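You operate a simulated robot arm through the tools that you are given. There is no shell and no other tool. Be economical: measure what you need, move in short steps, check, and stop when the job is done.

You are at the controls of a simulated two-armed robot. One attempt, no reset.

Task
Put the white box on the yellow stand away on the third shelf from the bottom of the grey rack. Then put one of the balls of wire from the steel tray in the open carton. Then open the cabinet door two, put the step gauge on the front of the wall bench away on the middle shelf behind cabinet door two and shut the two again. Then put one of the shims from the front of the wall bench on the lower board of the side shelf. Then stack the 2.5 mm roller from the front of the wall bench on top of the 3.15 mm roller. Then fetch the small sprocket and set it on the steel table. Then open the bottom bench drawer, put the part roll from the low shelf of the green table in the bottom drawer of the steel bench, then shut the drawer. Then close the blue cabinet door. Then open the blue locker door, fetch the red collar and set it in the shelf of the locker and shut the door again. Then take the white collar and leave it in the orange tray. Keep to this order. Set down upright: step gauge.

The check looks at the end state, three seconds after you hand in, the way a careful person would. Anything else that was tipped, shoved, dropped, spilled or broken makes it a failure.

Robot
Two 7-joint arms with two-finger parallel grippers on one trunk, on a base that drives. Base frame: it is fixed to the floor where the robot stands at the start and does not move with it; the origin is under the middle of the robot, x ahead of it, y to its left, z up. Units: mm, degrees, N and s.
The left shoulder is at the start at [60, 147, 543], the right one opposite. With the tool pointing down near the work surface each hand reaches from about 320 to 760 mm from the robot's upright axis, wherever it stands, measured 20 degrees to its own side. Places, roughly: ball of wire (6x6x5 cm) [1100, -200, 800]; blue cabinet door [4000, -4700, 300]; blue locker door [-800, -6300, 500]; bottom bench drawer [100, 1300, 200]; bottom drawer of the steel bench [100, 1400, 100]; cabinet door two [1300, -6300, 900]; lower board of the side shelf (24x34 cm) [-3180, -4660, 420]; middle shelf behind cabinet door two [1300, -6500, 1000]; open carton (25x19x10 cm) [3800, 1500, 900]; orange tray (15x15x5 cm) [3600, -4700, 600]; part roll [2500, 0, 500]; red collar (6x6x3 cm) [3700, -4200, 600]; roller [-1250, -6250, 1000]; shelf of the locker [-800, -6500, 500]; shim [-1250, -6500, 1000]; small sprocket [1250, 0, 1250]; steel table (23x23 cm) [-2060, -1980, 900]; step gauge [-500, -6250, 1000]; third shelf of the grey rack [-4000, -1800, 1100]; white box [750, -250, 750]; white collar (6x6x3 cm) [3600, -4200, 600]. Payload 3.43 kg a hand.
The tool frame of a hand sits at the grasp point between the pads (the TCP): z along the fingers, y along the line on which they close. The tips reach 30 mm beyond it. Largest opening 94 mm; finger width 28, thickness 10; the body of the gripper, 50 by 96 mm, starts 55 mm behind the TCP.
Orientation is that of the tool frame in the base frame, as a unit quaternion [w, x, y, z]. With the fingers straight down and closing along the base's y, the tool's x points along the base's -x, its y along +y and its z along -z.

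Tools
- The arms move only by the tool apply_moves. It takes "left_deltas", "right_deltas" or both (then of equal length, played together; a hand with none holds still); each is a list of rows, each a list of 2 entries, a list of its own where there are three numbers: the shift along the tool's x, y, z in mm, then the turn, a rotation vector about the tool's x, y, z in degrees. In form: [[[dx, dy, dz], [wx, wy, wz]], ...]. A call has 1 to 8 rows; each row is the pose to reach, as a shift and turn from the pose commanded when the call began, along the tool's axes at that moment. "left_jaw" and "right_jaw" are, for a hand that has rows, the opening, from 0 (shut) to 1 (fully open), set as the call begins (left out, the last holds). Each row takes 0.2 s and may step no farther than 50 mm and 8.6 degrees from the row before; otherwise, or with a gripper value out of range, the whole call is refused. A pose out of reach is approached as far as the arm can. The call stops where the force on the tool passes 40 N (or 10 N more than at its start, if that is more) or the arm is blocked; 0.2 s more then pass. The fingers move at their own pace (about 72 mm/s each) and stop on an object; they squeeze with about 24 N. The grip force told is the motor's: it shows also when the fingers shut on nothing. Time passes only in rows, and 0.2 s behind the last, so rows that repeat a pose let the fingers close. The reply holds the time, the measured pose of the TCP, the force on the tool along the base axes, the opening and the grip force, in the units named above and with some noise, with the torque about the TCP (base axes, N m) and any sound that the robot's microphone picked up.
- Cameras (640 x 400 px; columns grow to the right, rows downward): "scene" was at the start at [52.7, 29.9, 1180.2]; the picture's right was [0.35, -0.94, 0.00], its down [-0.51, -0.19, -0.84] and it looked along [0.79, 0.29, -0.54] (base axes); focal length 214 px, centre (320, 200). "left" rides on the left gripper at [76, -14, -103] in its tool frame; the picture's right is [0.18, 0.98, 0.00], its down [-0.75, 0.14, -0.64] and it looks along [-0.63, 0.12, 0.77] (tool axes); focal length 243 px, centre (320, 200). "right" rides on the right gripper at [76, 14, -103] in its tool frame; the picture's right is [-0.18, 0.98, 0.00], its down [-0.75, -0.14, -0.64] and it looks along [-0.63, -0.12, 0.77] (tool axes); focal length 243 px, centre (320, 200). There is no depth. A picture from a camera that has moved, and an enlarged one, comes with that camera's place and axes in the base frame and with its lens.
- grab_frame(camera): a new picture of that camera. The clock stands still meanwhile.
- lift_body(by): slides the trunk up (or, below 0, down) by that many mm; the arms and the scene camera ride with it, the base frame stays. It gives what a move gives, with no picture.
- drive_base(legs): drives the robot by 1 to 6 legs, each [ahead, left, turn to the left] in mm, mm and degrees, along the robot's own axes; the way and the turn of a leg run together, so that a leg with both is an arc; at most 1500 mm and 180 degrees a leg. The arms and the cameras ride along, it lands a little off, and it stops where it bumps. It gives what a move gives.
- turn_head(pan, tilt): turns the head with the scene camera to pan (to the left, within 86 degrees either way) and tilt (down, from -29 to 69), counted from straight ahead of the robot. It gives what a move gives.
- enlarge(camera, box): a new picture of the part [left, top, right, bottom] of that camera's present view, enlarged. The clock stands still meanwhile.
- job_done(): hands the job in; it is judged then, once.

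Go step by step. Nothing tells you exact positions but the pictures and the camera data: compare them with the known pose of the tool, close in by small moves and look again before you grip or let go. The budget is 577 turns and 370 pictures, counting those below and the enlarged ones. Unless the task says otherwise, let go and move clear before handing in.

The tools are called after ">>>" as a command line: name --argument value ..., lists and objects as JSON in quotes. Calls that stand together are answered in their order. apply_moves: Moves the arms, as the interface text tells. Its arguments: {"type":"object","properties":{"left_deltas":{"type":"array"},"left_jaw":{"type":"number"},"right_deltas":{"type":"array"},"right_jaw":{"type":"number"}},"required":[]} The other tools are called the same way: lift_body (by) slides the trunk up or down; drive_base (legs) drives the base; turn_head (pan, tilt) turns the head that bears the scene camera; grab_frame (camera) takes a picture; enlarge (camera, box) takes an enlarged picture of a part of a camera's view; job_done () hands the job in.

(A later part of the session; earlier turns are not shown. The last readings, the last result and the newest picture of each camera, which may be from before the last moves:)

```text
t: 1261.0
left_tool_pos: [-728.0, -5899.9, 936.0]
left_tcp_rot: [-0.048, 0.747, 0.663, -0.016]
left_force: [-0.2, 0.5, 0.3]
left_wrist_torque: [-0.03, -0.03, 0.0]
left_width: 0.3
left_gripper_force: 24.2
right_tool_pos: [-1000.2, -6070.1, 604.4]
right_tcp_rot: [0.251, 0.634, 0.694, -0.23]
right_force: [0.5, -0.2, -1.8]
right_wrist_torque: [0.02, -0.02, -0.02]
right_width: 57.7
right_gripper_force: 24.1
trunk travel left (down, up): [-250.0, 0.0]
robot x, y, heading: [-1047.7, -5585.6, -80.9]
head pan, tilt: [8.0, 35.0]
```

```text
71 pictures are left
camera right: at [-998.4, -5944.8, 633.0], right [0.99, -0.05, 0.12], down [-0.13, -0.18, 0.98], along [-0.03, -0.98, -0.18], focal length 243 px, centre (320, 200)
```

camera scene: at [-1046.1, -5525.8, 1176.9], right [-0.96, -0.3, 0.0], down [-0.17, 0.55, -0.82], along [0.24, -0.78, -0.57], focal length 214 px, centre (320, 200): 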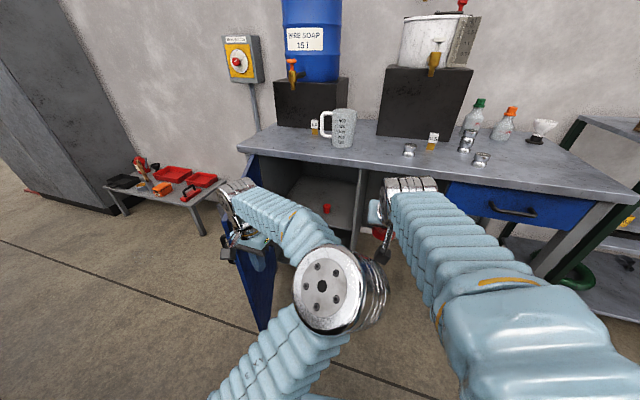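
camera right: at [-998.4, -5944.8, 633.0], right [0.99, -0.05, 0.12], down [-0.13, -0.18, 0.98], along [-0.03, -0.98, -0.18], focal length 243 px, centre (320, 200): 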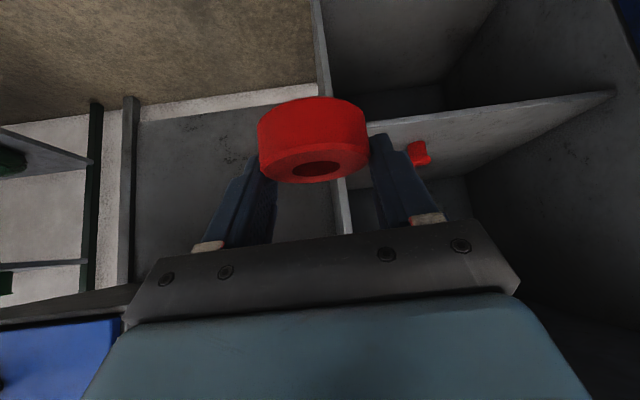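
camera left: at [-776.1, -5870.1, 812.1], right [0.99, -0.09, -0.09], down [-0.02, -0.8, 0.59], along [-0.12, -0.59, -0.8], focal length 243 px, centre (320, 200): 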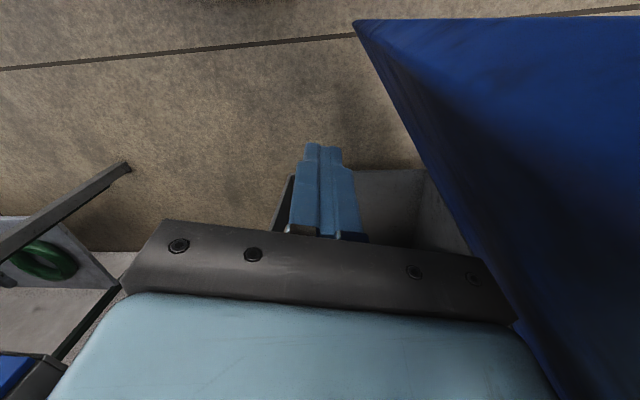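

>>> apply_moves --right_deltas '[[[0, 28, 15], [0, 0, 0]], [[0, 56, 30], [0, 0, 0]], [[-1, 84, 45], [0, 0, 0]], [[-2, 112, 59], [0, 0, 0]]]'

>>> apply_moves --right_deltas '[[[-28, -4, 30], [0, 0, 0]], [[-56, -8, 60], [0, 0, 0]], [[-84, -12, 92], [0, 0, 0]], [[-112, -15, 124], [0, 0, 0]]]'

>>> grab_frame --camera "right"

>>> grab_frame --camera "scene"

```text
t: 1261.9
left_tool_pos: [-713.6, -5894.3, 933.6]
left_tcp_rot: [-0.054, 0.737, 0.673, -0.028]
left_force: [-0.6, -0.5, 0.4]
left_wrist_torque: [-0.03, -0.02, -0.01]
left_width: 0.0
left_gripper_force: 24.3
right_tool_pos: [-893.5, -6101.4, 630.7]
right_tcp_rot: [0.312, 0.656, 0.665, -0.175]
right_force: [0.2, -0.5, -2.7]
right_wrist_torque: [0.0, 0.03, 0.02]
right_width: 58.1
right_gripper_force: 24.4
trunk travel left (down, up): [-250.0, 0.0]
robot x, y, heading: [-1046.8, -5588.1, -81.0]
head pan, tilt: [8.0, 35.0]
stopped in row 4 (right hand): the arm was blocked; the commanded pose is now the measured one
```

```text
t: 1262.9
left_tool_pos: [-714.0, -5895.6, 933.8]
left_tcp_rot: [-0.054, 0.738, 0.672, -0.027]
left_force: [0.9, 1.3, 0.6]
left_wrist_torque: [-0.01, 0.03, -0.03]
left_width: 0.0
left_gripper_force: 23.8
right_tool_pos: [-886.6, -6269.2, 612.3]
right_tcp_rot: [0.313, 0.655, 0.665, -0.176]
right_force: [-0.3, 0.6, -2.0]
right_wrist_torque: [-0.01, 0.01, -0.05]
right_width: 58.3
right_gripper_force: 24.1
trunk travel left (down, up): [-250.0, 0.0]
robot x, y, heading: [-1046.0, -5585.6, -80.9]
head pan, tilt: [8.0, 35.0]
```

```text
70 pictures are left
camera right: at [-888.8, -6143.4, 640.0], right [0.95, -0.06, 0.29], down [-0.3, -0.17, 0.94], along [-0.01, -0.98, -0.18], focal length 243 px, centre (320, 200)
```

right: 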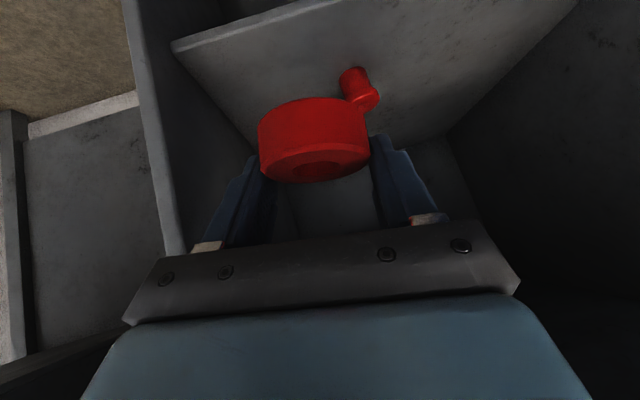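

```text
69 pictures are left
camera scene: at [-1027.1, -5642.5, 1176.9], right [-0.96, -0.29, 0.0], down [-0.17, 0.55, -0.82], along [0.24, -0.78, -0.57], focal length 214 px, centre (320, 200)
```

scene: 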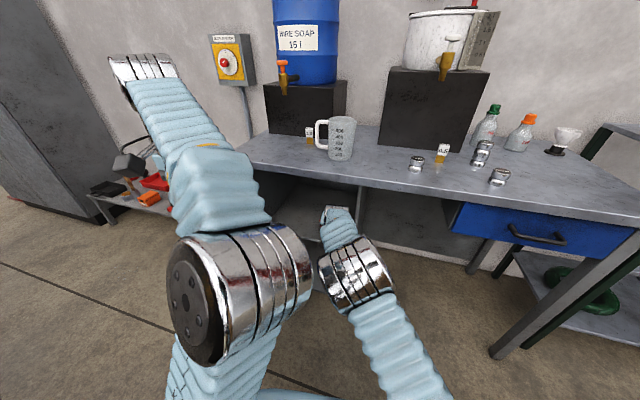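

The two elbows are touching, which tilted the right hand. Move the left arm outward, then level the right hand.

>>> apply_moves --left_deltas '[[[0, 40, 0], [0, 0, 0]], [[0, 80, -5], [0, 0, 0]], [[0, 120, -10], [0, 0, 0]], [[20, 160, -15], [0, 0, 0]], [[40, 200, -20], [0, 0, 0]]]'

>>> apply_moves --right_deltas '[[[0, 0, 0], [0, 0, -5]], [[0, 0, 0], [0, 0, -10]], [[0, 0, 0], [0, 0, -15]], [[0, 0, 0], [0, 0, -15]]]'

>>> grab_frame --camera "right"

```text
t: 1264.1
left_tool_pos: [-548.9, -5851.7, 920.3]
left_tcp_rot: [-0.053, 0.738, 0.672, -0.027]
left_force: [-1.1, -0.6, 0.1]
left_wrist_torque: [0.05, 0.0, -0.01]
left_width: 0.0
left_gripper_force: 24.0
left hand out of reach, approached as far as the arm can: row 4, 5
right_tool_pos: [-888.1, -6269.5, 612.1]
right_tcp_rot: [0.313, 0.656, 0.665, -0.174]
right_force: [-0.6, -0.5, -2.7]
right_wrist_torque: [-0.01, -0.05, 0.03]
right_width: 58.1
right_gripper_force: 23.6
trunk travel left (down, up): [-250.0, 0.0]
robot x, y, heading: [-1048.8, -5587.6, -80.9]
head pan, tilt: [8.0, 35.0]
```

```text
t: 1265.1
left_tool_pos: [-548.7, -5850.9, 920.7]
left_tcp_rot: [-0.053, 0.737, 0.673, -0.028]
left_force: [0.2, 0.4, -0.1]
left_wrist_torque: [-0.01, -0.01, 0.0]
left_width: 0.0
left_gripper_force: 24.1
right_tool_pos: [-889.6, -6268.0, 609.9]
right_tcp_rot: [0.287, 0.562, 0.745, -0.214]
right_force: [-0.1, 0.4, -2.9]
right_wrist_torque: [-0.01, 0.0, 0.01]
right_width: 57.9
right_gripper_force: 24.0
trunk travel left (down, up): [-250.0, 0.0]
robot x, y, heading: [-1049.4, -5586.3, -80.8]
head pan, tilt: [8.0, 35.0]
```

```text
68 pictures are left
camera right: at [-910.4, -6143.7, 633.2], right [0.98, 0.14, 0.13], down [-0.1, -0.17, 0.98], along [0.16, -0.98, -0.15], focal length 243 px, centre (320, 200)
```

right: 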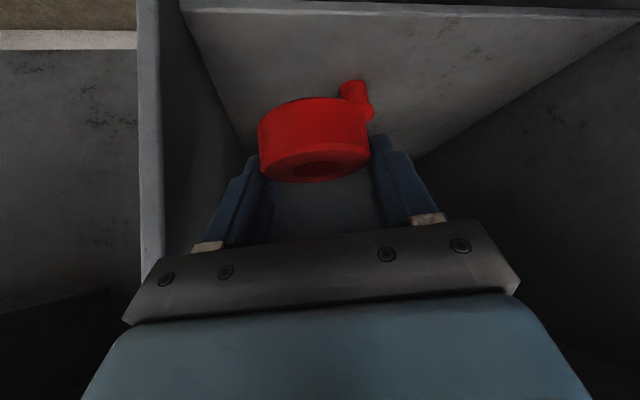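

Level again. Lower onto the shelf at about (-890,-6325).

>>> apply_moves --right_deltas '[[[3, -6, 25], [0, 0, 0]], [[7, -10, 50], [0, 0, 0]], [[12, -14, 72], [0, 0, 0]], [[16, -16, 90], [0, 0, 0]], [[18, -16, 97], [0, 0, 0]]]'

>>> grab_frame --camera "right"

```text
t: 1266.3
left_tool_pos: [-548.6, -5850.4, 920.2]
left_tcp_rot: [-0.053, 0.737, 0.673, -0.028]
left_force: [-0.4, 0.7, 0.0]
left_wrist_torque: [0.01, 0.0, 0.02]
left_width: 0.0
left_gripper_force: 23.6
right_tool_pos: [-892.3, -6308.6, 532.3]
right_tcp_rot: [0.288, 0.562, 0.745, -0.215]
right_force: [-0.1, 0.2, -2.8]
right_wrist_torque: [0.0, -0.01, 0.0]
right_width: 58.0
right_gripper_force: 24.2
right hand out of reach, approached as far as the arm can: row 4, 5
trunk travel left (down, up): [-250.0, 0.0]
robot x, y, heading: [-1047.0, -5586.6, -80.9]
head pan, tilt: [8.0, 35.0]
```

```text
67 pictures are left
camera right: at [-914.2, -6184.6, 556.3], right [0.98, 0.14, 0.13], down [-0.1, -0.16, 0.98], along [0.16, -0.98, -0.15], focal length 243 px, centre (320, 200)
```

right: 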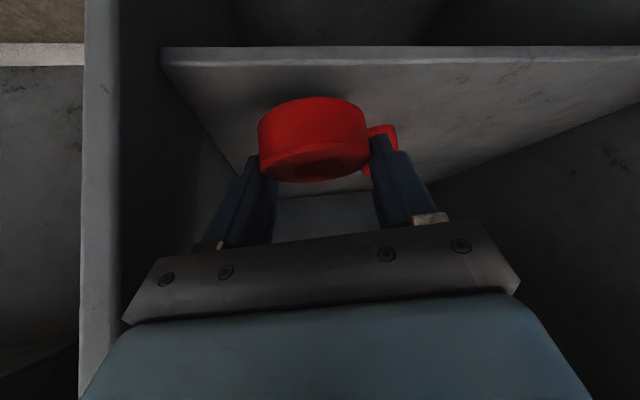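

Need ~40 mm deeper. Drive forward 45 mm, then lower with the trunk.

>>> drive_base --legs '[[45, 0, 0]]'

>>> lift_body --by -12

>>> grab_frame --camera "right"

```text
t: 1267.2
left_tool_pos: [-541.4, -5895.8, 920.6]
left_tcp_rot: [-0.053, 0.738, 0.672, -0.028]
left_force: [0.6, -0.5, 0.6]
left_wrist_torque: [-0.02, 0.04, 0.01]
left_width: 0.0
left_gripper_force: 24.0
right_tool_pos: [-887.6, -6353.2, 532.7]
right_tcp_rot: [0.287, 0.563, 0.745, -0.215]
right_force: [0.2, -0.4, -2.5]
right_wrist_torque: [0.01, -0.02, 0.03]
right_width: 58.0
right_gripper_force: 23.8
trunk travel left (down, up): [-250.0, 0.0]
robot x, y, heading: [-1036.8, -5631.7, -80.8]
head pan, tilt: [8.0, 35.0]
```

```text
t: 1267.8
left_tool_pos: [-541.1, -5895.6, 908.0]
left_tcp_rot: [-0.053, 0.737, 0.673, -0.028]
left_force: [-0.4, -0.6, -0.5]
left_wrist_torque: [0.02, -0.01, 0.02]
left_width: 0.1
left_gripper_force: 23.6
right_tool_pos: [-887.4, -6352.8, 519.4]
right_tcp_rot: [0.287, 0.563, 0.744, -0.214]
right_force: [-0.1, -0.2, -2.5]
right_wrist_torque: [-0.03, -0.02, -0.03]
right_width: 58.1
right_gripper_force: 24.0
trunk travel left (down, up): [-238.0, 12.0]
robot x, y, heading: [-1039.4, -5628.0, -80.9]
head pan, tilt: [8.0, 35.0]
```

```text
66 pictures are left
camera right: at [-908.0, -6229.3, 544.3], right [0.98, 0.14, 0.13], down [-0.1, -0.17, 0.98], along [0.16, -0.98, -0.15], focal length 243 px, centre (320, 200)
```

right: 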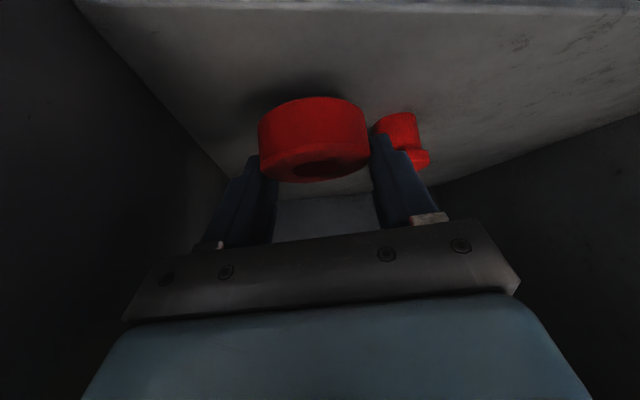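

>>> lift_body --by -5

>>> lift_body --by -4

>>> lift_body --by -4

```text
t: 1268.4
left_tool_pos: [-542.0, -5895.1, 903.6]
left_tcp_rot: [-0.053, 0.738, 0.672, -0.028]
left_force: [-0.7, 0.7, 0.3]
left_wrist_torque: [0.04, 0.02, 0.01]
left_width: 0.0
left_gripper_force: 24.3
right_tool_pos: [-885.8, -6353.8, 515.5]
right_tcp_rot: [0.287, 0.564, 0.744, -0.215]
right_force: [0.8, -0.3, -3.1]
right_wrist_torque: [-0.03, 0.0, 0.03]
right_width: 57.8
right_gripper_force: 24.1
trunk travel left (down, up): [-233.0, 17.0]
robot x, y, heading: [-1038.8, -5634.0, -81.1]
head pan, tilt: [8.0, 35.0]
```

```text
t: 1268.9
left_tool_pos: [-542.3, -5895.5, 898.8]
left_tcp_rot: [-0.053, 0.737, 0.673, -0.028]
left_force: [-0.4, -0.1, -0.4]
left_wrist_torque: [0.01, 0.0, -0.02]
left_width: 0.2
left_gripper_force: 24.0
right_tool_pos: [-886.4, -6353.5, 512.3]
right_tcp_rot: [0.287, 0.564, 0.744, -0.215]
right_force: [-0.6, 0.0, -2.6]
right_wrist_torque: [0.01, 0.0, 0.01]
right_width: 57.8
right_gripper_force: 23.9
trunk travel left (down, up): [-229.0, 21.0]
robot x, y, heading: [-1041.8, -5633.5, -80.9]
head pan, tilt: [8.0, 35.0]
```

```text
t: 1269.4
left_tool_pos: [-541.9, -5896.1, 895.9]
left_tcp_rot: [-0.053, 0.738, 0.673, -0.029]
left_force: [-1.1, 0.4, -0.1]
left_wrist_torque: [-0.01, -0.01, -0.05]
left_width: 0.0
left_gripper_force: 24.6
right_tool_pos: [-886.5, -6353.7, 508.0]
right_tcp_rot: [0.286, 0.564, 0.744, -0.215]
right_force: [0.3, -0.8, -3.2]
right_wrist_torque: [-0.02, -0.03, -0.04]
right_width: 58.1
right_gripper_force: 24.1
trunk travel left (down, up): [-225.0, 25.0]
robot x, y, heading: [-1041.6, -5633.9, -81.2]
head pan, tilt: [8.0, 35.0]
```

>>> lift_body --by -6

>>> lift_body --by -6

>>> grab_frame --camera "right"

```text
t: 1270.0
left_tool_pos: [-542.5, -5896.7, 889.3]
left_tcp_rot: [-0.053, 0.737, 0.673, -0.028]
left_force: [0.8, -0.1, -0.3]
left_wrist_torque: [-0.02, -0.01, 0.01]
left_width: 0.2
left_gripper_force: 24.0
right_tool_pos: [-886.8, -6352.5, 501.2]
right_tcp_rot: [0.287, 0.564, 0.744, -0.215]
right_force: [0.5, 0.2, -2.8]
right_wrist_torque: [-0.02, 0.02, -0.01]
right_width: 58.0
right_gripper_force: 23.9
trunk travel left (down, up): [-219.0, 31.0]
robot x, y, heading: [-1038.5, -5632.0, -80.9]
head pan, tilt: [8.0, 35.0]
```

```text
t: 1270.5
left_tool_pos: [-542.0, -5894.2, 884.7]
left_tcp_rot: [-0.053, 0.738, 0.672, -0.029]
left_force: [0.5, -0.3, -0.7]
left_wrist_torque: [-0.02, 0.03, 0.01]
left_width: 0.2
left_gripper_force: 23.8
right_tool_pos: [-887.6, -6353.4, 496.0]
right_tcp_rot: [0.288, 0.563, 0.745, -0.214]
right_force: [-0.8, 0.7, -1.9]
right_wrist_torque: [0.01, 0.01, -0.03]
right_width: 58.2
right_gripper_force: 23.5
trunk travel left (down, up): [-213.0, 37.0]
robot x, y, heading: [-1036.8, -5628.7, -80.9]
head pan, tilt: [8.0, 35.0]
```

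```text
65 pictures are left
camera right: at [-908.0, -6229.3, 519.3], right [0.98, 0.14, 0.13], down [-0.1, -0.17, 0.98], along [0.16, -0.98, -0.15], focal length 243 px, centre (320, 200)
```

right: 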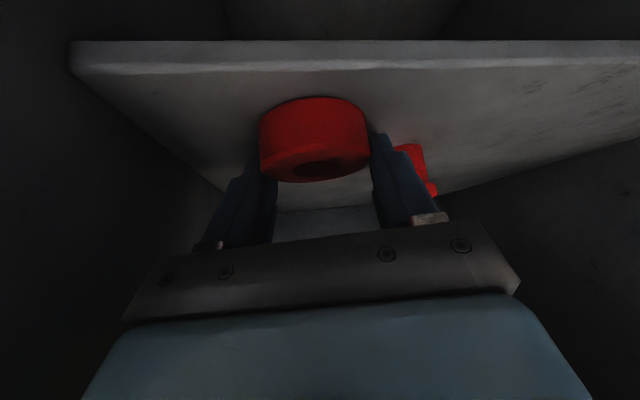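

Shelf edge is y≈-6306, top z≈460; 3 mm to go.

>>> lift_body --by -4

>>> lift_body --by -3

>>> lift_body --by -3

```text
t: 1271.1
left_tool_pos: [-541.9, -5895.0, 880.9]
left_tcp_rot: [-0.052, 0.737, 0.673, -0.028]
left_force: [0.3, -0.2, 0.6]
left_wrist_torque: [-0.02, -0.03, 0.0]
left_width: 0.0
left_gripper_force: 24.2
right_tool_pos: [-886.9, -6354.2, 495.3]
right_tcp_rot: [0.29, 0.562, 0.744, -0.217]
right_force: [-0.3, 0.1, 16.5]
right_wrist_torque: [0.54, 0.24, 0.07]
right_width: 58.3
right_gripper_force: 23.6
trunk travel left (down, up): [-209.0, 41.0]
robot x, y, heading: [-1041.6, -5631.6, -80.8]
head pan, tilt: [8.0, 35.0]
```

```text
t: 1271.6
left_tool_pos: [-542.0, -5893.9, 877.9]
left_tcp_rot: [-0.052, 0.738, 0.672, -0.029]
left_force: [0.1, -0.1, 1.0]
left_wrist_torque: [0.01, -0.02, -0.02]
left_width: 0.0
left_gripper_force: 23.9
right_tool_pos: [-887.0, -6353.5, 493.6]
right_tcp_rot: [0.291, 0.561, 0.744, -0.216]
right_force: [0.9, -5.7, 31.2]
right_wrist_torque: [0.21, 0.48, 0.05]
right_width: 58.0
right_gripper_force: 23.6
trunk travel left (down, up): [-206.0, 44.0]
robot x, y, heading: [-1038.4, -5633.3, -81.1]
head pan, tilt: [8.0, 35.0]
```

```text
t: 1272.0
left_tool_pos: [-541.8, -5894.9, 874.8]
left_tcp_rot: [-0.052, 0.738, 0.673, -0.029]
left_force: [0.8, 0.3, 0.3]
left_wrist_torque: [-0.01, 0.0, 0.0]
left_width: 0.0
left_gripper_force: 23.7
right_tool_pos: [-885.6, -6355.6, 493.4]
right_tcp_rot: [0.292, 0.561, 0.743, -0.219]
right_force: [1.4, -1.9, 11.4]
right_wrist_torque: [0.31, 0.11, 0.01]
right_width: 57.9
right_gripper_force: 24.1
trunk travel left (down, up): [-205.0, 45.0]
robot x, y, heading: [-1038.9, -5635.1, -80.9]
head pan, tilt: [8.0, 35.0]
stopped: the force on the tool passed its limit at 44 N (the readings are from after the stop); the commanded pose is now the measured one
```

On the shelf. Relax 4 mm, open, and withdraw along the fingers.

>>> lift_body --by 4

>>> apply_moves --right_deltas '[[[0, 0, 0], [0, 0, 0]], [[0, 0, 0], [0, 0, 0]], [[0, 0, 0], [0, 0, 0]]]' --right_jaw 0.78

>>> apply_moves --right_deltas '[[[0, 0, -12], [0, 0, 0]], [[0, 0, -30], [0, 0, 0]], [[0, 0, -55], [0, 0, 0]], [[10, 0, -85], [0, 0, 0]]]'

>>> grab_frame --camera "right"

```text
t: 1272.5
left_tool_pos: [-541.4, -5895.4, 878.9]
left_tcp_rot: [-0.054, 0.738, 0.672, -0.028]
left_force: [0.2, 0.3, 0.6]
left_wrist_torque: [-0.02, -0.02, 0.01]
left_width: 0.0
left_gripper_force: 23.3
right_tool_pos: [-886.7, -6354.5, 493.3]
right_tcp_rot: [0.29, 0.563, 0.743, -0.217]
right_force: [0.6, 1.7, 0.3]
right_wrist_torque: [-0.04, 0.06, -0.06]
right_width: 57.8
right_gripper_force: 23.9
trunk travel left (down, up): [-209.0, 41.0]
robot x, y, heading: [-1041.3, -5631.4, -81.0]
head pan, tilt: [8.0, 35.0]
```

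```text
t: 1273.3
left_tool_pos: [-542.0, -5894.8, 879.0]
left_tcp_rot: [-0.053, 0.738, 0.672, -0.028]
left_force: [0.5, -1.5, 0.7]
left_wrist_torque: [0.04, -0.05, 0.0]
left_width: 0.0
left_gripper_force: 24.1
right_tool_pos: [-886.3, -6355.0, 494.2]
right_tcp_rot: [0.291, 0.562, 0.743, -0.217]
right_force: [1.4, 0.6, -0.5]
right_wrist_torque: [-0.03, -0.01, -0.01]
right_width: 73.2
right_gripper_force: 0.0
trunk travel left (down, up): [-209.0, 41.0]
robot x, y, heading: [-1041.4, -5629.8, -80.8]
head pan, tilt: [8.0, 35.0]
```

```text
t: 1274.3
left_tool_pos: [-541.8, -5896.7, 879.6]
left_tcp_rot: [-0.053, 0.738, 0.673, -0.028]
left_force: [0.4, -0.4, 0.3]
left_wrist_torque: [0.03, -0.01, 0.01]
left_width: 0.0
left_gripper_force: 23.7
right_tool_pos: [-904.6, -6294.9, 551.1]
right_tcp_rot: [0.291, 0.562, 0.744, -0.216]
right_force: [0.1, 0.0, -0.3]
right_wrist_torque: [-0.01, 0.0, -0.01]
right_width: 73.2
right_gripper_force: 0.1
trunk travel left (down, up): [-209.0, 41.0]
robot x, y, heading: [-1042.9, -5630.5, -81.2]
head pan, tilt: [8.0, 35.0]
```

```text
64 pictures are left
camera right: at [-924.6, -6169.4, 574.6], right [0.98, 0.14, 0.13], down [-0.11, -0.16, 0.98], along [0.16, -0.98, -0.14], focal length 243 px, centre (320, 200)
```

right: 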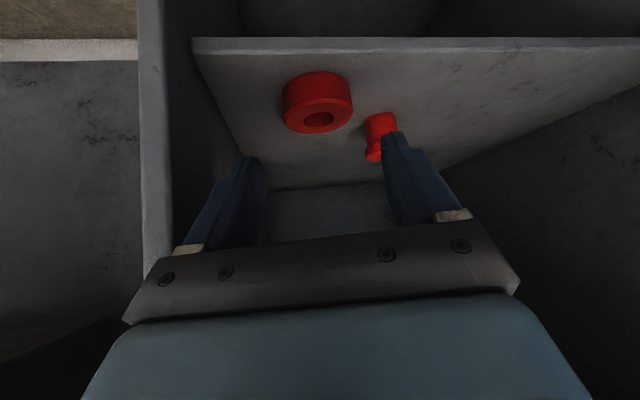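

The red collar sits flat on the locker shelf. Now shut the door: withdraw, come round to the door's outer side, and sweep it closed with the right hand.

>>> apply_moves --right_deltas '[[[10, 0, -40], [0, 0, 0]], [[20, 0, -85], [0, 0, 0]], [[30, 0, -130], [0, 0, 0]], [[40, 0, -170], [0, 0, 0]]]' --right_jaw 0

>>> drive_base --legs '[[-230, 0, 0], [0, 0, -9.1], [0, 470, 0]]'

>>> turn_head --pan -15 --tilt 38

>>> grab_frame --camera "scene"

```text
t: 1275.3
left_tool_pos: [-542.2, -5895.9, 878.3]
left_tcp_rot: [-0.054, 0.737, 0.673, -0.029]
left_force: [-0.5, 0.4, 0.0]
left_wrist_torque: [0.02, 0.0, -0.01]
left_width: 0.2
left_gripper_force: 24.1
right_tool_pos: [-941.7, -6157.7, 648.0]
right_tcp_rot: [0.29, 0.563, 0.743, -0.217]
right_force: [0.8, -0.6, 0.0]
right_wrist_torque: [-0.01, 0.01, 0.01]
right_width: 0.0
right_gripper_force: 24.1
trunk travel left (down, up): [-209.0, 41.0]
robot x, y, heading: [-1040.0, -5626.4, -81.2]
head pan, tilt: [8.0, 35.0]
```

```text
t: 1280.1
left_tool_pos: [-159.3, -5743.9, 879.3]
left_tcp_rot: [-0.054, 0.788, 0.613, -0.024]
left_force: [0.2, -0.7, 0.3]
left_wrist_torque: [0.01, 0.02, -0.01]
left_width: 0.0
left_gripper_force: 24.0
right_tool_pos: [-594.9, -5940.4, 647.3]
right_tcp_rot: [0.273, 0.618, 0.697, -0.239]
right_force: [-0.6, 0.4, 0.4]
right_wrist_torque: [0.06, -0.03, 0.0]
right_width: 0.0
right_gripper_force: 24.3
trunk travel left (down, up): [-209.0, 41.0]
robot x, y, heading: [-613.6, -5401.9, -89.8]
head pan, tilt: [8.0, 35.0]
```

```text
t: 1280.9
left_tool_pos: [-158.4, -5743.0, 878.2]
left_tcp_rot: [-0.055, 0.788, 0.613, -0.023]
left_force: [0.7, 0.2, 0.3]
left_wrist_torque: [0.0, -0.02, 0.02]
left_width: 0.0
left_gripper_force: 23.8
right_tool_pos: [-593.8, -5939.3, 646.9]
right_tcp_rot: [0.273, 0.618, 0.698, -0.239]
right_force: [1.0, 0.1, -1.0]
right_wrist_torque: [0.0, 0.02, -0.02]
right_width: 0.0
right_gripper_force: 23.6
trunk travel left (down, up): [-209.0, 41.0]
robot x, y, heading: [-610.9, -5406.3, -90.1]
head pan, tilt: [-15.0, 38.0]
```

```text
63 pictures are left
camera scene: at [-633.0, -5459.7, 1130.8], right [-0.97, 0.26, 0.0], down [0.16, 0.6, -0.79], along [-0.2, -0.76, -0.62], focal length 214 px, centre (320, 200)
```

scene: 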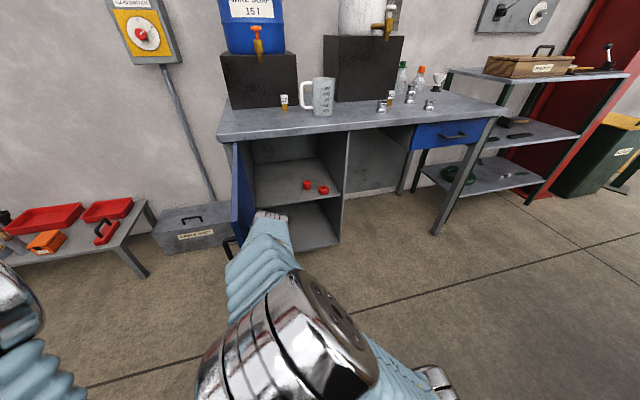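

Sweeping past, the hand opened the door fully (~90°), and I see both red items on the shelf. Lift the hand over, go to the door's east side, then push it west.

>>> apply_moves --right_deltas '[[[0, 0, -45], [0, 0, 0]], [[0, 0, -90], [0, 0, 0]], [[0, 0, -135], [0, 0, 0]], [[0, 0, -180], [0, 0, 0]], [[30, 0, -215], [0, 0, 0]]]'

>>> drive_base --legs '[[0, 260, 0]]'

>>> apply_moves --right_deltas '[[[-20, 0, 40], [0, 0, 0]], [[-40, 0, 85], [0, 0, 0]], [[-50, 0, 130], [0, 0, 0]], [[-50, 0, 175], [0, 0, 0]], [[-50, 0, 215], [0, 0, 0]]]'

>>> grab_frame --camera "scene"

```text
t: 1281.8
left_tool_pos: [-159.1, -5743.2, 879.0]
left_tcp_rot: [-0.055, 0.788, 0.613, -0.024]
left_force: [0.0, -0.1, 0.9]
left_wrist_torque: [0.01, 0.02, 0.02]
left_width: 0.0
left_gripper_force: 23.5
right_tool_pos: [-690.5, -5885.9, 719.6]
right_tcp_rot: [0.221, 0.696, 0.639, -0.242]
right_force: [0.1, 0.6, 0.2]
right_wrist_torque: [0.0, -0.02, 0.03]
right_width: 0.1
right_gripper_force: 24.2
trunk travel left (down, up): [-209.0, 41.0]
robot x, y, heading: [-611.9, -5402.5, -89.8]
head pan, tilt: [-15.0, 38.0]
stopped in row 4 (right hand): the arm was blocked; the commanded pose is now the measured one
```

```text
t: 1283.3
left_tool_pos: [27.6, -5742.6, 878.4]
left_tcp_rot: [-0.056, 0.787, 0.614, -0.024]
left_force: [0.0, 0.3, -0.6]
left_wrist_torque: [-0.02, 0.0, 0.01]
left_width: 0.1
left_gripper_force: 24.3
right_tool_pos: [-515.3, -5883.7, 718.9]
right_tcp_rot: [0.219, 0.702, 0.632, -0.245]
right_force: [-4.3, 1.1, 1.6]
right_wrist_torque: [-0.1, -0.23, 0.13]
right_width: 0.4
right_gripper_force: 23.5
trunk travel left (down, up): [-209.0, 41.0]
robot x, y, heading: [-422.5, -5406.7, -90.0]
head pan, tilt: [-15.0, 38.0]
stopped in leg 1: the force on the tool passed its limit at 88 N (the readings are from after the stop); the commanded pose is now the measured one
```

```text
t: 1284.2
left_tool_pos: [26.7, -5743.4, 878.3]
left_tcp_rot: [-0.055, 0.788, 0.613, -0.024]
left_force: [0.0, 0.7, 0.5]
left_wrist_torque: [0.01, -0.02, -0.02]
left_width: 0.1
left_gripper_force: 24.4
right_tool_pos: [-538.0, -6012.6, 643.2]
right_tcp_rot: [0.217, 0.707, 0.626, -0.248]
right_force: [-6.8, -1.7, -3.7]
right_wrist_torque: [0.07, -0.29, -0.03]
right_width: 0.1
right_gripper_force: 23.8
trunk travel left (down, up): [-209.0, 41.0]
robot x, y, heading: [-423.7, -5403.6, -89.9]
head pan, tilt: [-15.0, 38.0]
stopped in row 4 (right hand): the force on the tool passed its limit at 73 N (the readings are from after the stop); the commanded pose is now the measured one
```

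```text
62 pictures are left
camera scene: at [-448.2, -5458.9, 1130.5], right [-0.97, 0.26, 0.0], down [0.16, 0.59, -0.79], along [-0.2, -0.76, -0.62], focal length 214 px, centre (320, 200)
```

scene: 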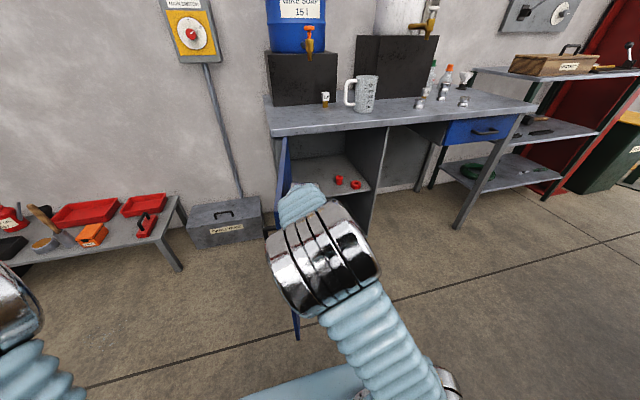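

The hand is still on the inside. I'll move off the door, raise the hand above its top edge, cross over to the east, and lower again.

>>> drive_base --legs '[[0, -110, 0]]'

>>> apply_moves --right_deltas '[[[-28, 0, -35], [0, 0, 0]], [[-56, 0, -70], [0, 0, 0]], [[-84, 0, -105], [0, 0, 0]], [[-112, 0, -140], [0, 0, 0]], [[-140, 0, -175], [0, 0, 0]], [[-165, 0, -205], [0, 0, 0]]]'

>>> lift_body --by 41

>>> grab_frame --camera "right"

```text
t: 1285.4
left_tool_pos: [-86.5, -5743.9, 879.7]
left_tcp_rot: [-0.055, 0.789, 0.611, -0.025]
left_force: [-1.3, 0.0, 0.2]
left_wrist_torque: [0.0, 0.0, 0.03]
left_width: 0.0
left_gripper_force: 23.9
right_tool_pos: [-651.7, -6013.1, 643.2]
right_tcp_rot: [0.216, 0.708, 0.625, -0.249]
right_force: [-0.3, -0.2, 0.2]
right_wrist_torque: [0.02, 0.03, 0.0]
right_width: 0.0
right_gripper_force: 23.7
trunk travel left (down, up): [-209.0, 41.0]
robot x, y, heading: [-532.9, -5404.4, -90.3]
head pan, tilt: [-15.0, 38.0]
```

```text
t: 1286.8
left_tool_pos: [-87.0, -5744.6, 878.5]
left_tcp_rot: [-0.056, 0.788, 0.612, -0.023]
left_force: [0.2, -0.2, -0.1]
left_wrist_torque: [-0.01, -0.03, 0.04]
left_width: 0.4
left_gripper_force: 24.3
right_tool_pos: [-651.1, -6014.7, 904.0]
right_tcp_rot: [0.217, 0.708, 0.625, -0.249]
right_force: [-0.3, 0.3, 0.3]
right_wrist_torque: [0.01, 0.03, -0.02]
right_width: 0.0
right_gripper_force: 24.4
trunk travel left (down, up): [-209.0, 41.0]
robot x, y, heading: [-537.1, -5400.9, -90.4]
head pan, tilt: [-15.0, 38.0]
```

```text
t: 1287.7
left_tool_pos: [-86.8, -5745.4, 920.2]
left_tcp_rot: [-0.056, 0.789, 0.611, -0.025]
left_force: [0.4, 0.4, 0.6]
left_wrist_torque: [0.01, 0.0, 0.02]
left_width: 0.0
left_gripper_force: 23.7
right_tool_pos: [-649.3, -6014.9, 943.8]
right_tcp_rot: [0.217, 0.708, 0.625, -0.248]
right_force: [0.5, -0.6, -0.3]
right_wrist_torque: [-0.02, 0.02, 0.0]
right_width: 0.0
right_gripper_force: 23.4
trunk travel left (down, up): [-250.0, 0.0]
robot x, y, heading: [-532.8, -5403.8, -90.2]
head pan, tilt: [-15.0, 38.0]
```

```text
61 pictures are left
camera right: at [-620.4, -5893.9, 974.9], right [0.96, -0.27, 0.11], down [-0.16, -0.17, 0.97], along [-0.24, -0.95, -0.21], focal length 243 px, centre (320, 200)
```

right: 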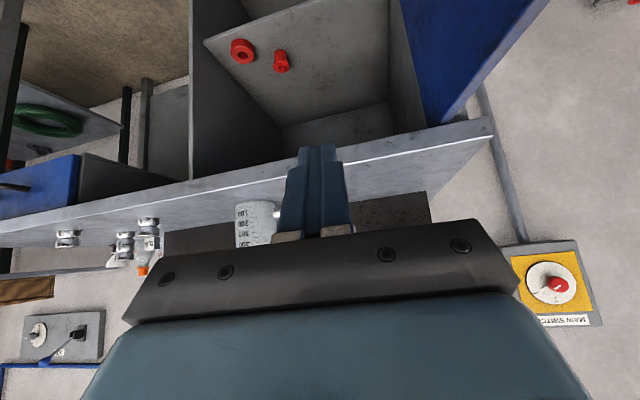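

Now cross over the door top and lower on its east side.

>>> drive_base --legs '[[0, 300, 0]]'

>>> apply_moves --right_deltas '[[[30, 0, 38], [0, 0, 0]], [[60, 0, 76], [0, 0, 0]], [[90, 0, 114], [0, 0, 0]], [[120, 0, 152], [0, 0, 0]], [[150, 0, 190], [0, 0, 0]], [[180, 0, 228], [0, 0, 0]]]'

>>> drive_base --legs '[[-20, -120, 0], [0, -80, 0]]'

>>> grab_frame --camera "scene"

```text
t: 1289.7
left_tool_pos: [212.8, -5748.6, 918.9]
left_tcp_rot: [-0.055, 0.79, 0.61, -0.024]
left_force: [-0.1, 0.3, 0.6]
left_wrist_torque: [-0.01, 0.01, 0.0]
left_width: 0.0
left_gripper_force: 23.9
right_tool_pos: [-351.9, -6016.1, 943.2]
right_tcp_rot: [0.216, 0.709, 0.624, -0.249]
right_force: [-0.7, 0.2, 0.2]
right_wrist_torque: [-0.03, 0.0, -0.02]
right_width: 0.0
right_gripper_force: 24.1
trunk travel left (down, up): [-250.0, 0.0]
robot x, y, heading: [-236.1, -5403.9, -90.4]
head pan, tilt: [-15.0, 38.0]
```

```text
t: 1291.1
left_tool_pos: [212.4, -5746.9, 920.4]
left_tcp_rot: [-0.055, 0.79, 0.61, -0.024]
left_force: [0.3, -0.3, -0.5]
left_wrist_torque: [-0.02, 0.02, -0.01]
left_width: 0.0
left_gripper_force: 24.1
right_tool_pos: [-351.7, -6013.0, 653.9]
right_tcp_rot: [0.217, 0.709, 0.623, -0.249]
right_force: [-0.7, 1.2, 0.9]
right_wrist_torque: [-0.02, -0.01, -0.02]
right_width: 0.0
right_gripper_force: 24.2
trunk travel left (down, up): [-250.0, 0.0]
robot x, y, heading: [-236.8, -5407.5, -90.5]
head pan, tilt: [-15.0, 38.0]
```

```text
t: 1293.0
left_tool_pos: [12.9, -5726.7, 920.4]
left_tcp_rot: [-0.055, 0.79, 0.61, -0.023]
left_force: [0.7, 0.3, 0.1]
left_wrist_torque: [0.01, -0.01, 0.01]
left_width: 0.1
left_gripper_force: 24.3
right_tool_pos: [-553.1, -5991.9, 654.2]
right_tcp_rot: [0.216, 0.709, 0.623, -0.249]
right_force: [-0.6, -0.1, -0.4]
right_wrist_torque: [0.01, 0.02, 0.02]
right_width: 0.0
right_gripper_force: 24.0
trunk travel left (down, up): [-250.0, 0.0]
robot x, y, heading: [-437.9, -5383.8, -90.3]
head pan, tilt: [-15.0, 38.0]
```

```text
60 pictures are left
camera scene: at [-459.9, -5439.0, 1171.8], right [-0.96, 0.27, 0.0], down [0.16, 0.59, -0.79], along [-0.21, -0.76, -0.62], focal length 214 px, centre (320, 200)
```

scene: 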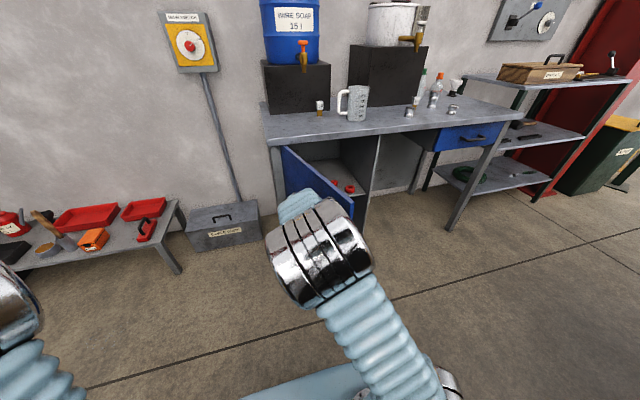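

The hand is now pushing the outer face and the door is closing. Continue along the arc.

>>> drive_base --legs '[[0, -150, 0], [63, -140, 0], [70, -42, 0]]'

>>> grab_frame --camera "scene"

```text
t: 1296.5
left_tool_pos: [-316.5, -5854.1, 920.3]
left_tcp_rot: [-0.055, 0.788, 0.613, -0.024]
left_force: [0.0, 0.3, 0.3]
left_wrist_torque: [0.0, 0.0, -0.01]
left_width: 0.0
left_gripper_force: 24.0
right_tool_pos: [-875.8, -6122.6, 655.3]
right_tcp_rot: [0.22, 0.703, 0.629, -0.247]
right_force: [1.3, -0.7, -0.4]
right_wrist_torque: [-0.05, -0.04, 0.0]
right_width: 0.2
right_gripper_force: 24.3
trunk travel left (down, up): [-250.0, 0.0]
robot x, y, heading: [-768.4, -5513.7, -89.9]
head pan, tilt: [-15.0, 38.0]
stopped in leg 3: the force on the tool passed its limit at 42 N (the readings are from after the stop); the commanded pose is now the measured one
```

```text
59 pictures are left
camera scene: at [-791.3, -5568.7, 1171.7], right [-0.97, 0.26, 0.0], down [0.16, 0.59, -0.79], along [-0.2, -0.76, -0.62], focal length 214 px, centre (320, 200)
```

scene: 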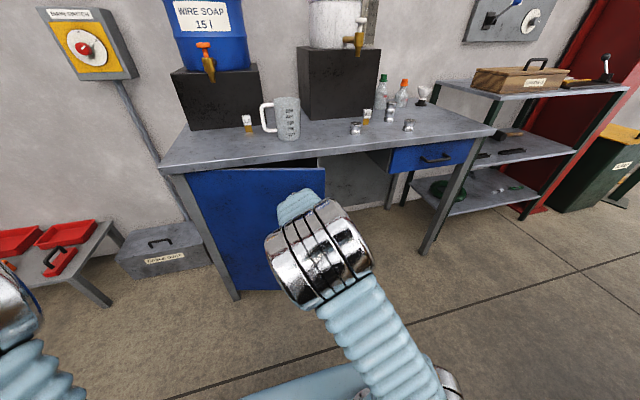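

Nearly shut. Push south to close.

>>> drive_base --legs '[[50, 15, 0]]'

>>> drive_base --legs '[[40, 0, 0]]'

>>> grab_frame --camera "right"

>>> enlarge --camera "scene" --box '[150, 130, 390, 310]'

```text
t: 1297.4
left_tool_pos: [-301.5, -5902.5, 921.1]
left_tcp_rot: [-0.056, 0.788, 0.613, -0.024]
left_force: [0.1, 1.5, -0.4]
left_wrist_torque: [0.01, 0.03, 0.02]
left_width: 0.1
left_gripper_force: 23.4
right_tool_pos: [-860.8, -6171.4, 654.7]
right_tcp_rot: [0.221, 0.703, 0.629, -0.247]
right_force: [-0.6, 0.6, 0.1]
right_wrist_torque: [-0.02, -0.01, 0.01]
right_width: 0.0
right_gripper_force: 24.3
trunk travel left (down, up): [-250.0, 0.0]
robot x, y, heading: [-753.3, -5566.1, -90.0]
head pan, tilt: [-15.0, 38.0]
```

```text
t: 1298.3
left_tool_pos: [-301.7, -5943.8, 920.4]
left_tcp_rot: [-0.055, 0.787, 0.613, -0.024]
left_force: [-0.1, 0.2, 0.1]
left_wrist_torque: [-0.04, 0.0, -0.01]
left_width: 0.0
left_gripper_force: 23.9
right_tool_pos: [-860.3, -6213.9, 655.4]
right_tcp_rot: [0.221, 0.704, 0.629, -0.247]
right_force: [-0.3, 0.0, 0.0]
right_wrist_torque: [0.03, -0.02, 0.02]
right_width: 0.0
right_gripper_force: 24.2
trunk travel left (down, up): [-250.0, 0.0]
robot x, y, heading: [-751.7, -5603.7, -89.9]
head pan, tilt: [-15.0, 38.0]
```

```text
58 pictures are left
camera right: at [-833.0, -6091.7, 686.2], right [0.96, -0.25, 0.11], down [-0.16, -0.17, 0.97], along [-0.23, -0.95, -0.2], focal length 243 px, centre (320, 200)
```

right: 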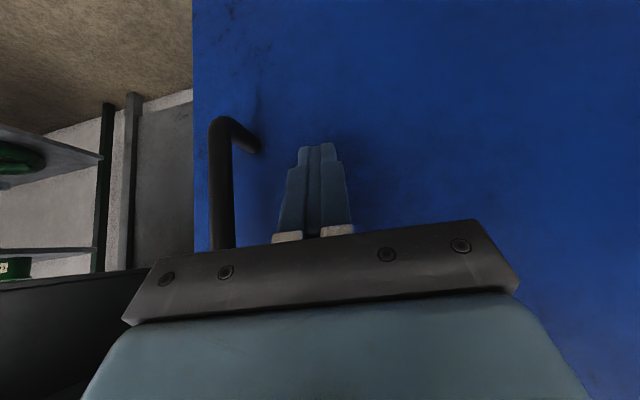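

```text
2.22 times, centred on (270, 220) of scene
camera zoom: at [-776.7, -5659.2, 1171.8], right [-0.97, 0.26, 0.0], down [0.16, 0.59, -0.79], along [-0.2, -0.76, -0.62], focal length 477 px, centre (431, 156)
```

zoom: 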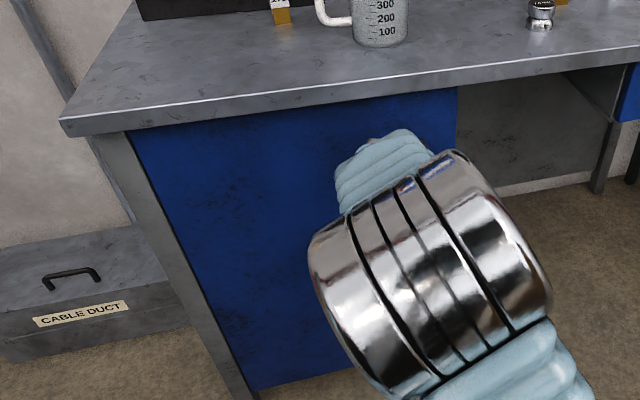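

>>> drive_base --legs '[[35, 0, 0]]'

>>> grab_frame --camera "right"

```text
t: 1299.1
left_tool_pos: [-303.0, -5959.8, 918.5]
left_tcp_rot: [-0.055, 0.789, 0.611, -0.026]
left_force: [0.2, -0.4, 1.2]
left_wrist_torque: [0.02, -0.01, 0.01]
left_width: 0.0
left_gripper_force: 24.0
right_tool_pos: [-860.8, -6224.5, 654.1]
right_tcp_rot: [0.217, 0.705, 0.631, -0.242]
right_force: [0.1, 12.0, 5.6]
right_wrist_torque: [0.0, 0.01, -0.01]
right_width: 0.0
right_gripper_force: 23.9
trunk travel left (down, up): [-250.0, 0.0]
robot x, y, heading: [-752.0, -5619.9, -90.2]
head pan, tilt: [-15.0, 38.0]
stopped in leg 1: the force on the tool passed its limit at 278 N (the readings are from after the stop); the commanded pose is now the measured one
```

```text
56 pictures are left
camera right: at [-833.5, -6104.4, 686.6], right [0.96, -0.25, 0.11], down [-0.16, -0.18, 0.97], along [-0.23, -0.95, -0.22], focal length 243 px, centre (320, 200)
```

right: 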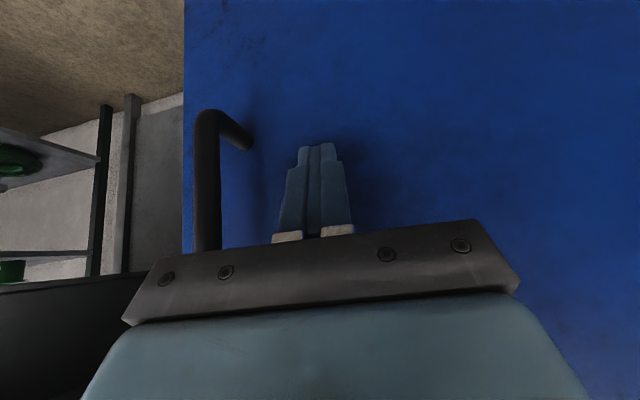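

The door is fully shut. Back away and verify the bench items.

>>> drive_base --legs '[[-180, 0, 0], [0, -200, 0]]'

>>> turn_head --pan 5 --tilt 30

>>> grab_frame --camera "scene"

```text
t: 1301.8
left_tool_pos: [-500.6, -5778.8, 919.7]
left_tcp_rot: [-0.055, 0.788, 0.612, -0.024]
left_force: [-0.1, 0.4, 0.4]
left_wrist_torque: [-0.01, -0.01, -0.01]
left_width: 0.1
left_gripper_force: 24.4
right_tool_pos: [-1060.0, -6043.6, 654.2]
right_tcp_rot: [0.216, 0.706, 0.629, -0.243]
right_force: [0.7, 0.2, 0.4]
right_wrist_torque: [0.02, 0.01, 0.02]
right_width: 0.0
right_gripper_force: 24.2
trunk travel left (down, up): [-250.0, 0.0]
robot x, y, heading: [-949.1, -5440.4, -90.2]
head pan, tilt: [-15.0, 38.0]
```

```text
t: 1302.6
left_tool_pos: [-501.1, -5778.0, 920.4]
left_tcp_rot: [-0.056, 0.788, 0.612, -0.024]
left_force: [0.9, -0.3, 0.7]
left_wrist_torque: [-0.01, 0.01, 0.02]
left_width: 0.1
left_gripper_force: 24.2
right_tool_pos: [-1059.7, -6043.2, 653.8]
right_tcp_rot: [0.217, 0.705, 0.631, -0.241]
right_force: [0.8, -0.5, -0.3]
right_wrist_torque: [0.01, 0.0, -0.02]
right_width: 0.0
right_gripper_force: 24.1
trunk travel left (down, up): [-250.0, 0.0]
robot x, y, heading: [-954.2, -5438.8, -89.9]
head pan, tilt: [5.0, 30.0]
```

```text
55 pictures are left
camera scene: at [-945.7, -5500.3, 1184.1], right [-1.0, -0.09, 0.0], down [-0.04, 0.5, -0.87], along [0.07, -0.86, -0.5], focal length 214 px, centre (320, 200)
```

scene: 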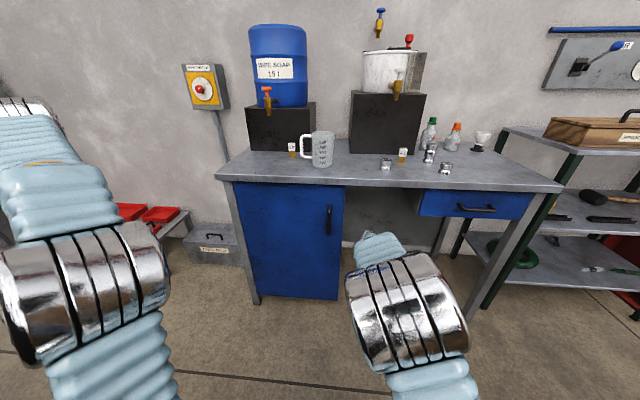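

All good: locker shut, stack intact. Task 9 done. Last: the white collar. Stow the arms and drive back east.

>>> apply_moves --left_deltas '[[[0, -40, -10], [0, 0, 0]], [[0, -80, -20], [0, 0, 0]], [[0, -120, -30], [0, 0, 0]], [[0, -160, -40], [0, 0, 0]], [[0, -190, -50], [0, 0, 0]]]'

>>> drive_base --legs '[[0, 0, 90], [0, -150, 0], [1200, 0, 0], [1200, 0, 0]]'

```text
t: 1303.8
left_tool_pos: [-679.6, -5739.0, 963.1]
left_tcp_rot: [-0.054, 0.788, 0.612, -0.025]
left_force: [0.6, -0.1, -0.9]
left_wrist_torque: [0.0, 0.0, 0.01]
left_width: 0.1
left_gripper_force: 24.1
left hand out of reach, approached as far as the arm can: row 4, 5
right_tool_pos: [-1059.3, -6043.4, 654.3]
right_tcp_rot: [0.216, 0.705, 0.631, -0.242]
right_force: [-0.1, 0.0, 0.3]
right_wrist_torque: [0.03, 0.05, -0.02]
right_width: 0.0
right_gripper_force: 24.2
trunk travel left (down, up): [-250.0, 0.0]
robot x, y, heading: [-952.9, -5437.4, -90.5]
head pan, tilt: [5.0, 30.0]
```

```text
t: 1320.2
left_tool_pos: [1714.2, -5289.6, 961.7]
left_tcp_rot: [-0.019, 0.114, 0.992, -0.056]
left_force: [-0.7, 0.3, -0.2]
left_wrist_torque: [-0.03, -0.03, 0.03]
left_width: 0.0
left_gripper_force: 25.0
right_tool_pos: [2024.9, -5662.9, 653.4]
right_tcp_rot: [0.324, 0.042, 0.945, -0.013]
right_force: [0.0, 0.0, -0.4]
right_wrist_torque: [0.0, -0.02, 0.0]
right_width: 0.0
right_gripper_force: 24.2
trunk travel left (down, up): [-250.0, 0.0]
robot x, y, heading: [1419.0, -5566.6, 1.2]
head pan, tilt: [5.0, 30.0]
```

>>> drive_base --legs '[[0, -60, -1.2], [1100, 0, 0], [1100, 0, 0], [950, 0, 0], [0, 640, 0], [0, 650, 0]]'

>>> drive_base --legs '[[0, 0, 90], [0, 0, 90]]'

>>> turn_head --pan 0 --tilt 35

>>> grab_frame --camera "scene"

```text
t: 1340.4
left_tool_pos: [4904.2, -4727.3, 961.8]
left_tcp_rot: [-0.023, 0.144, 0.988, -0.056]
left_force: [0.3, 0.7, 1.2]
left_wrist_torque: [-0.02, 0.03, -0.01]
left_width: 0.0
left_gripper_force: 23.5
right_tool_pos: [5192.9, -5128.8, 653.3]
right_tcp_rot: [0.323, 0.079, 0.943, -0.028]
right_force: [0.4, -1.3, 0.3]
right_wrist_torque: [0.15, -0.03, 0.06]
right_width: 0.1
right_gripper_force: 24.0
trunk travel left (down, up): [-250.0, 0.0]
robot x, y, heading: [4593.4, -4985.5, -2.3]
head pan, tilt: [5.0, 30.0]
stopped in leg 6: the force on the tool passed its limit at 59 N (the readings are from after the stop); the commanded pose is now the measured one
```

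```text
t: 1341.2
left_tool_pos: [4900.9, -4724.4, 962.5]
left_tcp_rot: [-0.022, 0.138, 0.989, -0.057]
left_force: [0.7, 1.3, -0.1]
left_wrist_torque: [0.03, 0.0, 0.04]
left_width: 0.0
left_gripper_force: 24.3
right_tool_pos: [5193.2, -5129.1, 651.2]
right_tcp_rot: [0.322, 0.08, 0.943, -0.029]
right_force: [-1.3, -2.2, 0.9]
right_wrist_torque: [0.24, -0.11, 0.13]
right_width: 0.0
right_gripper_force: 24.0
trunk travel left (down, up): [-250.0, 0.0]
robot x, y, heading: [4595.3, -4989.7, -1.1]
head pan, tilt: [5.0, 30.0]
stopped in leg 1: the force on the tool passed its limit at 54 N (the readings are from after the stop); the commanded pose is now the measured one
```

```text
t: 1341.9
left_tool_pos: [4901.8, -4723.0, 963.2]
left_tcp_rot: [-0.022, 0.137, 0.989, -0.056]
left_force: [1.0, -0.2, 0.2]
left_wrist_torque: [0.0, -0.02, 0.03]
left_width: 0.0
left_gripper_force: 23.6
right_tool_pos: [5193.2, -5129.7, 651.3]
right_tcp_rot: [0.321, 0.08, 0.943, -0.029]
right_force: [-1.4, -5.1, 1.5]
right_wrist_torque: [0.52, -0.08, 0.21]
right_width: 0.3
right_gripper_force: 24.1
trunk travel left (down, up): [-250.0, 0.0]
robot x, y, heading: [4592.2, -4988.5, -1.5]
head pan, tilt: [0.0, 35.0]
```

```text
54 pictures are left
camera scene: at [4650.2, -4991.8, 1176.4], right [-0.03, -1.0, 0.0], down [-0.57, 0.02, -0.82], along [0.82, -0.02, -0.57], focal length 214 px, centre (320, 200)
```

scene: 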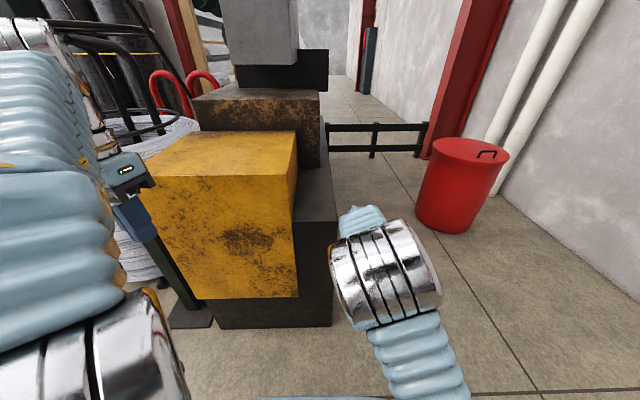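

The extended right hand met the dark machine block. Back off west and turn there.

>>> drive_base --legs '[[-160, 0, 0], [0, 0, 90], [0, 0, 91.5]]'

>>> grab_frame --camera "scene"

```text
t: 1351.0
left_tool_pos: [4124.7, -5254.2, 963.5]
left_tcp_rot: [-0.056, 0.99, -0.128, 0.02]
left_force: [-0.3, 0.6, 0.1]
left_wrist_torque: [0.01, 0.0, 0.01]
left_width: 0.1
left_gripper_force: 24.1
right_tool_pos: [3826.6, -4852.9, 651.0]
right_tcp_rot: [-0.028, 0.943, -0.073, -0.322]
right_force: [-0.7, -0.1, -0.1]
right_wrist_torque: [0.01, -0.01, -0.03]
right_width: 0.0
right_gripper_force: 24.5
trunk travel left (down, up): [-250.0, 0.0]
robot x, y, heading: [4428.2, -4984.8, 179.2]
head pan, tilt: [0.0, 35.0]
```

```text
53 pictures are left
camera scene: at [4369.2, -4984.5, 1176.4], right [0.01, 1.0, 0.0], down [0.57, -0.01, -0.82], along [-0.82, 0.01, -0.57], focal length 214 px, centre (320, 200)
```

scene: 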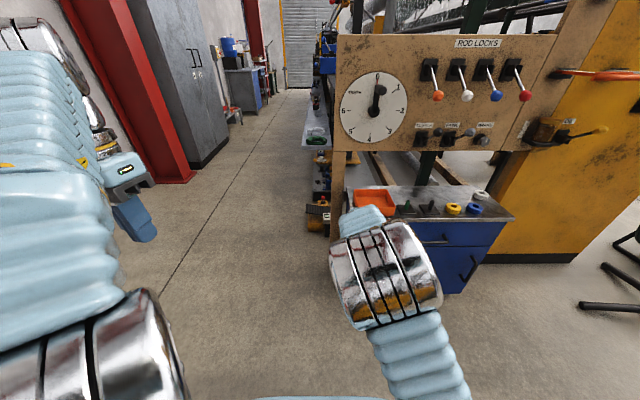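

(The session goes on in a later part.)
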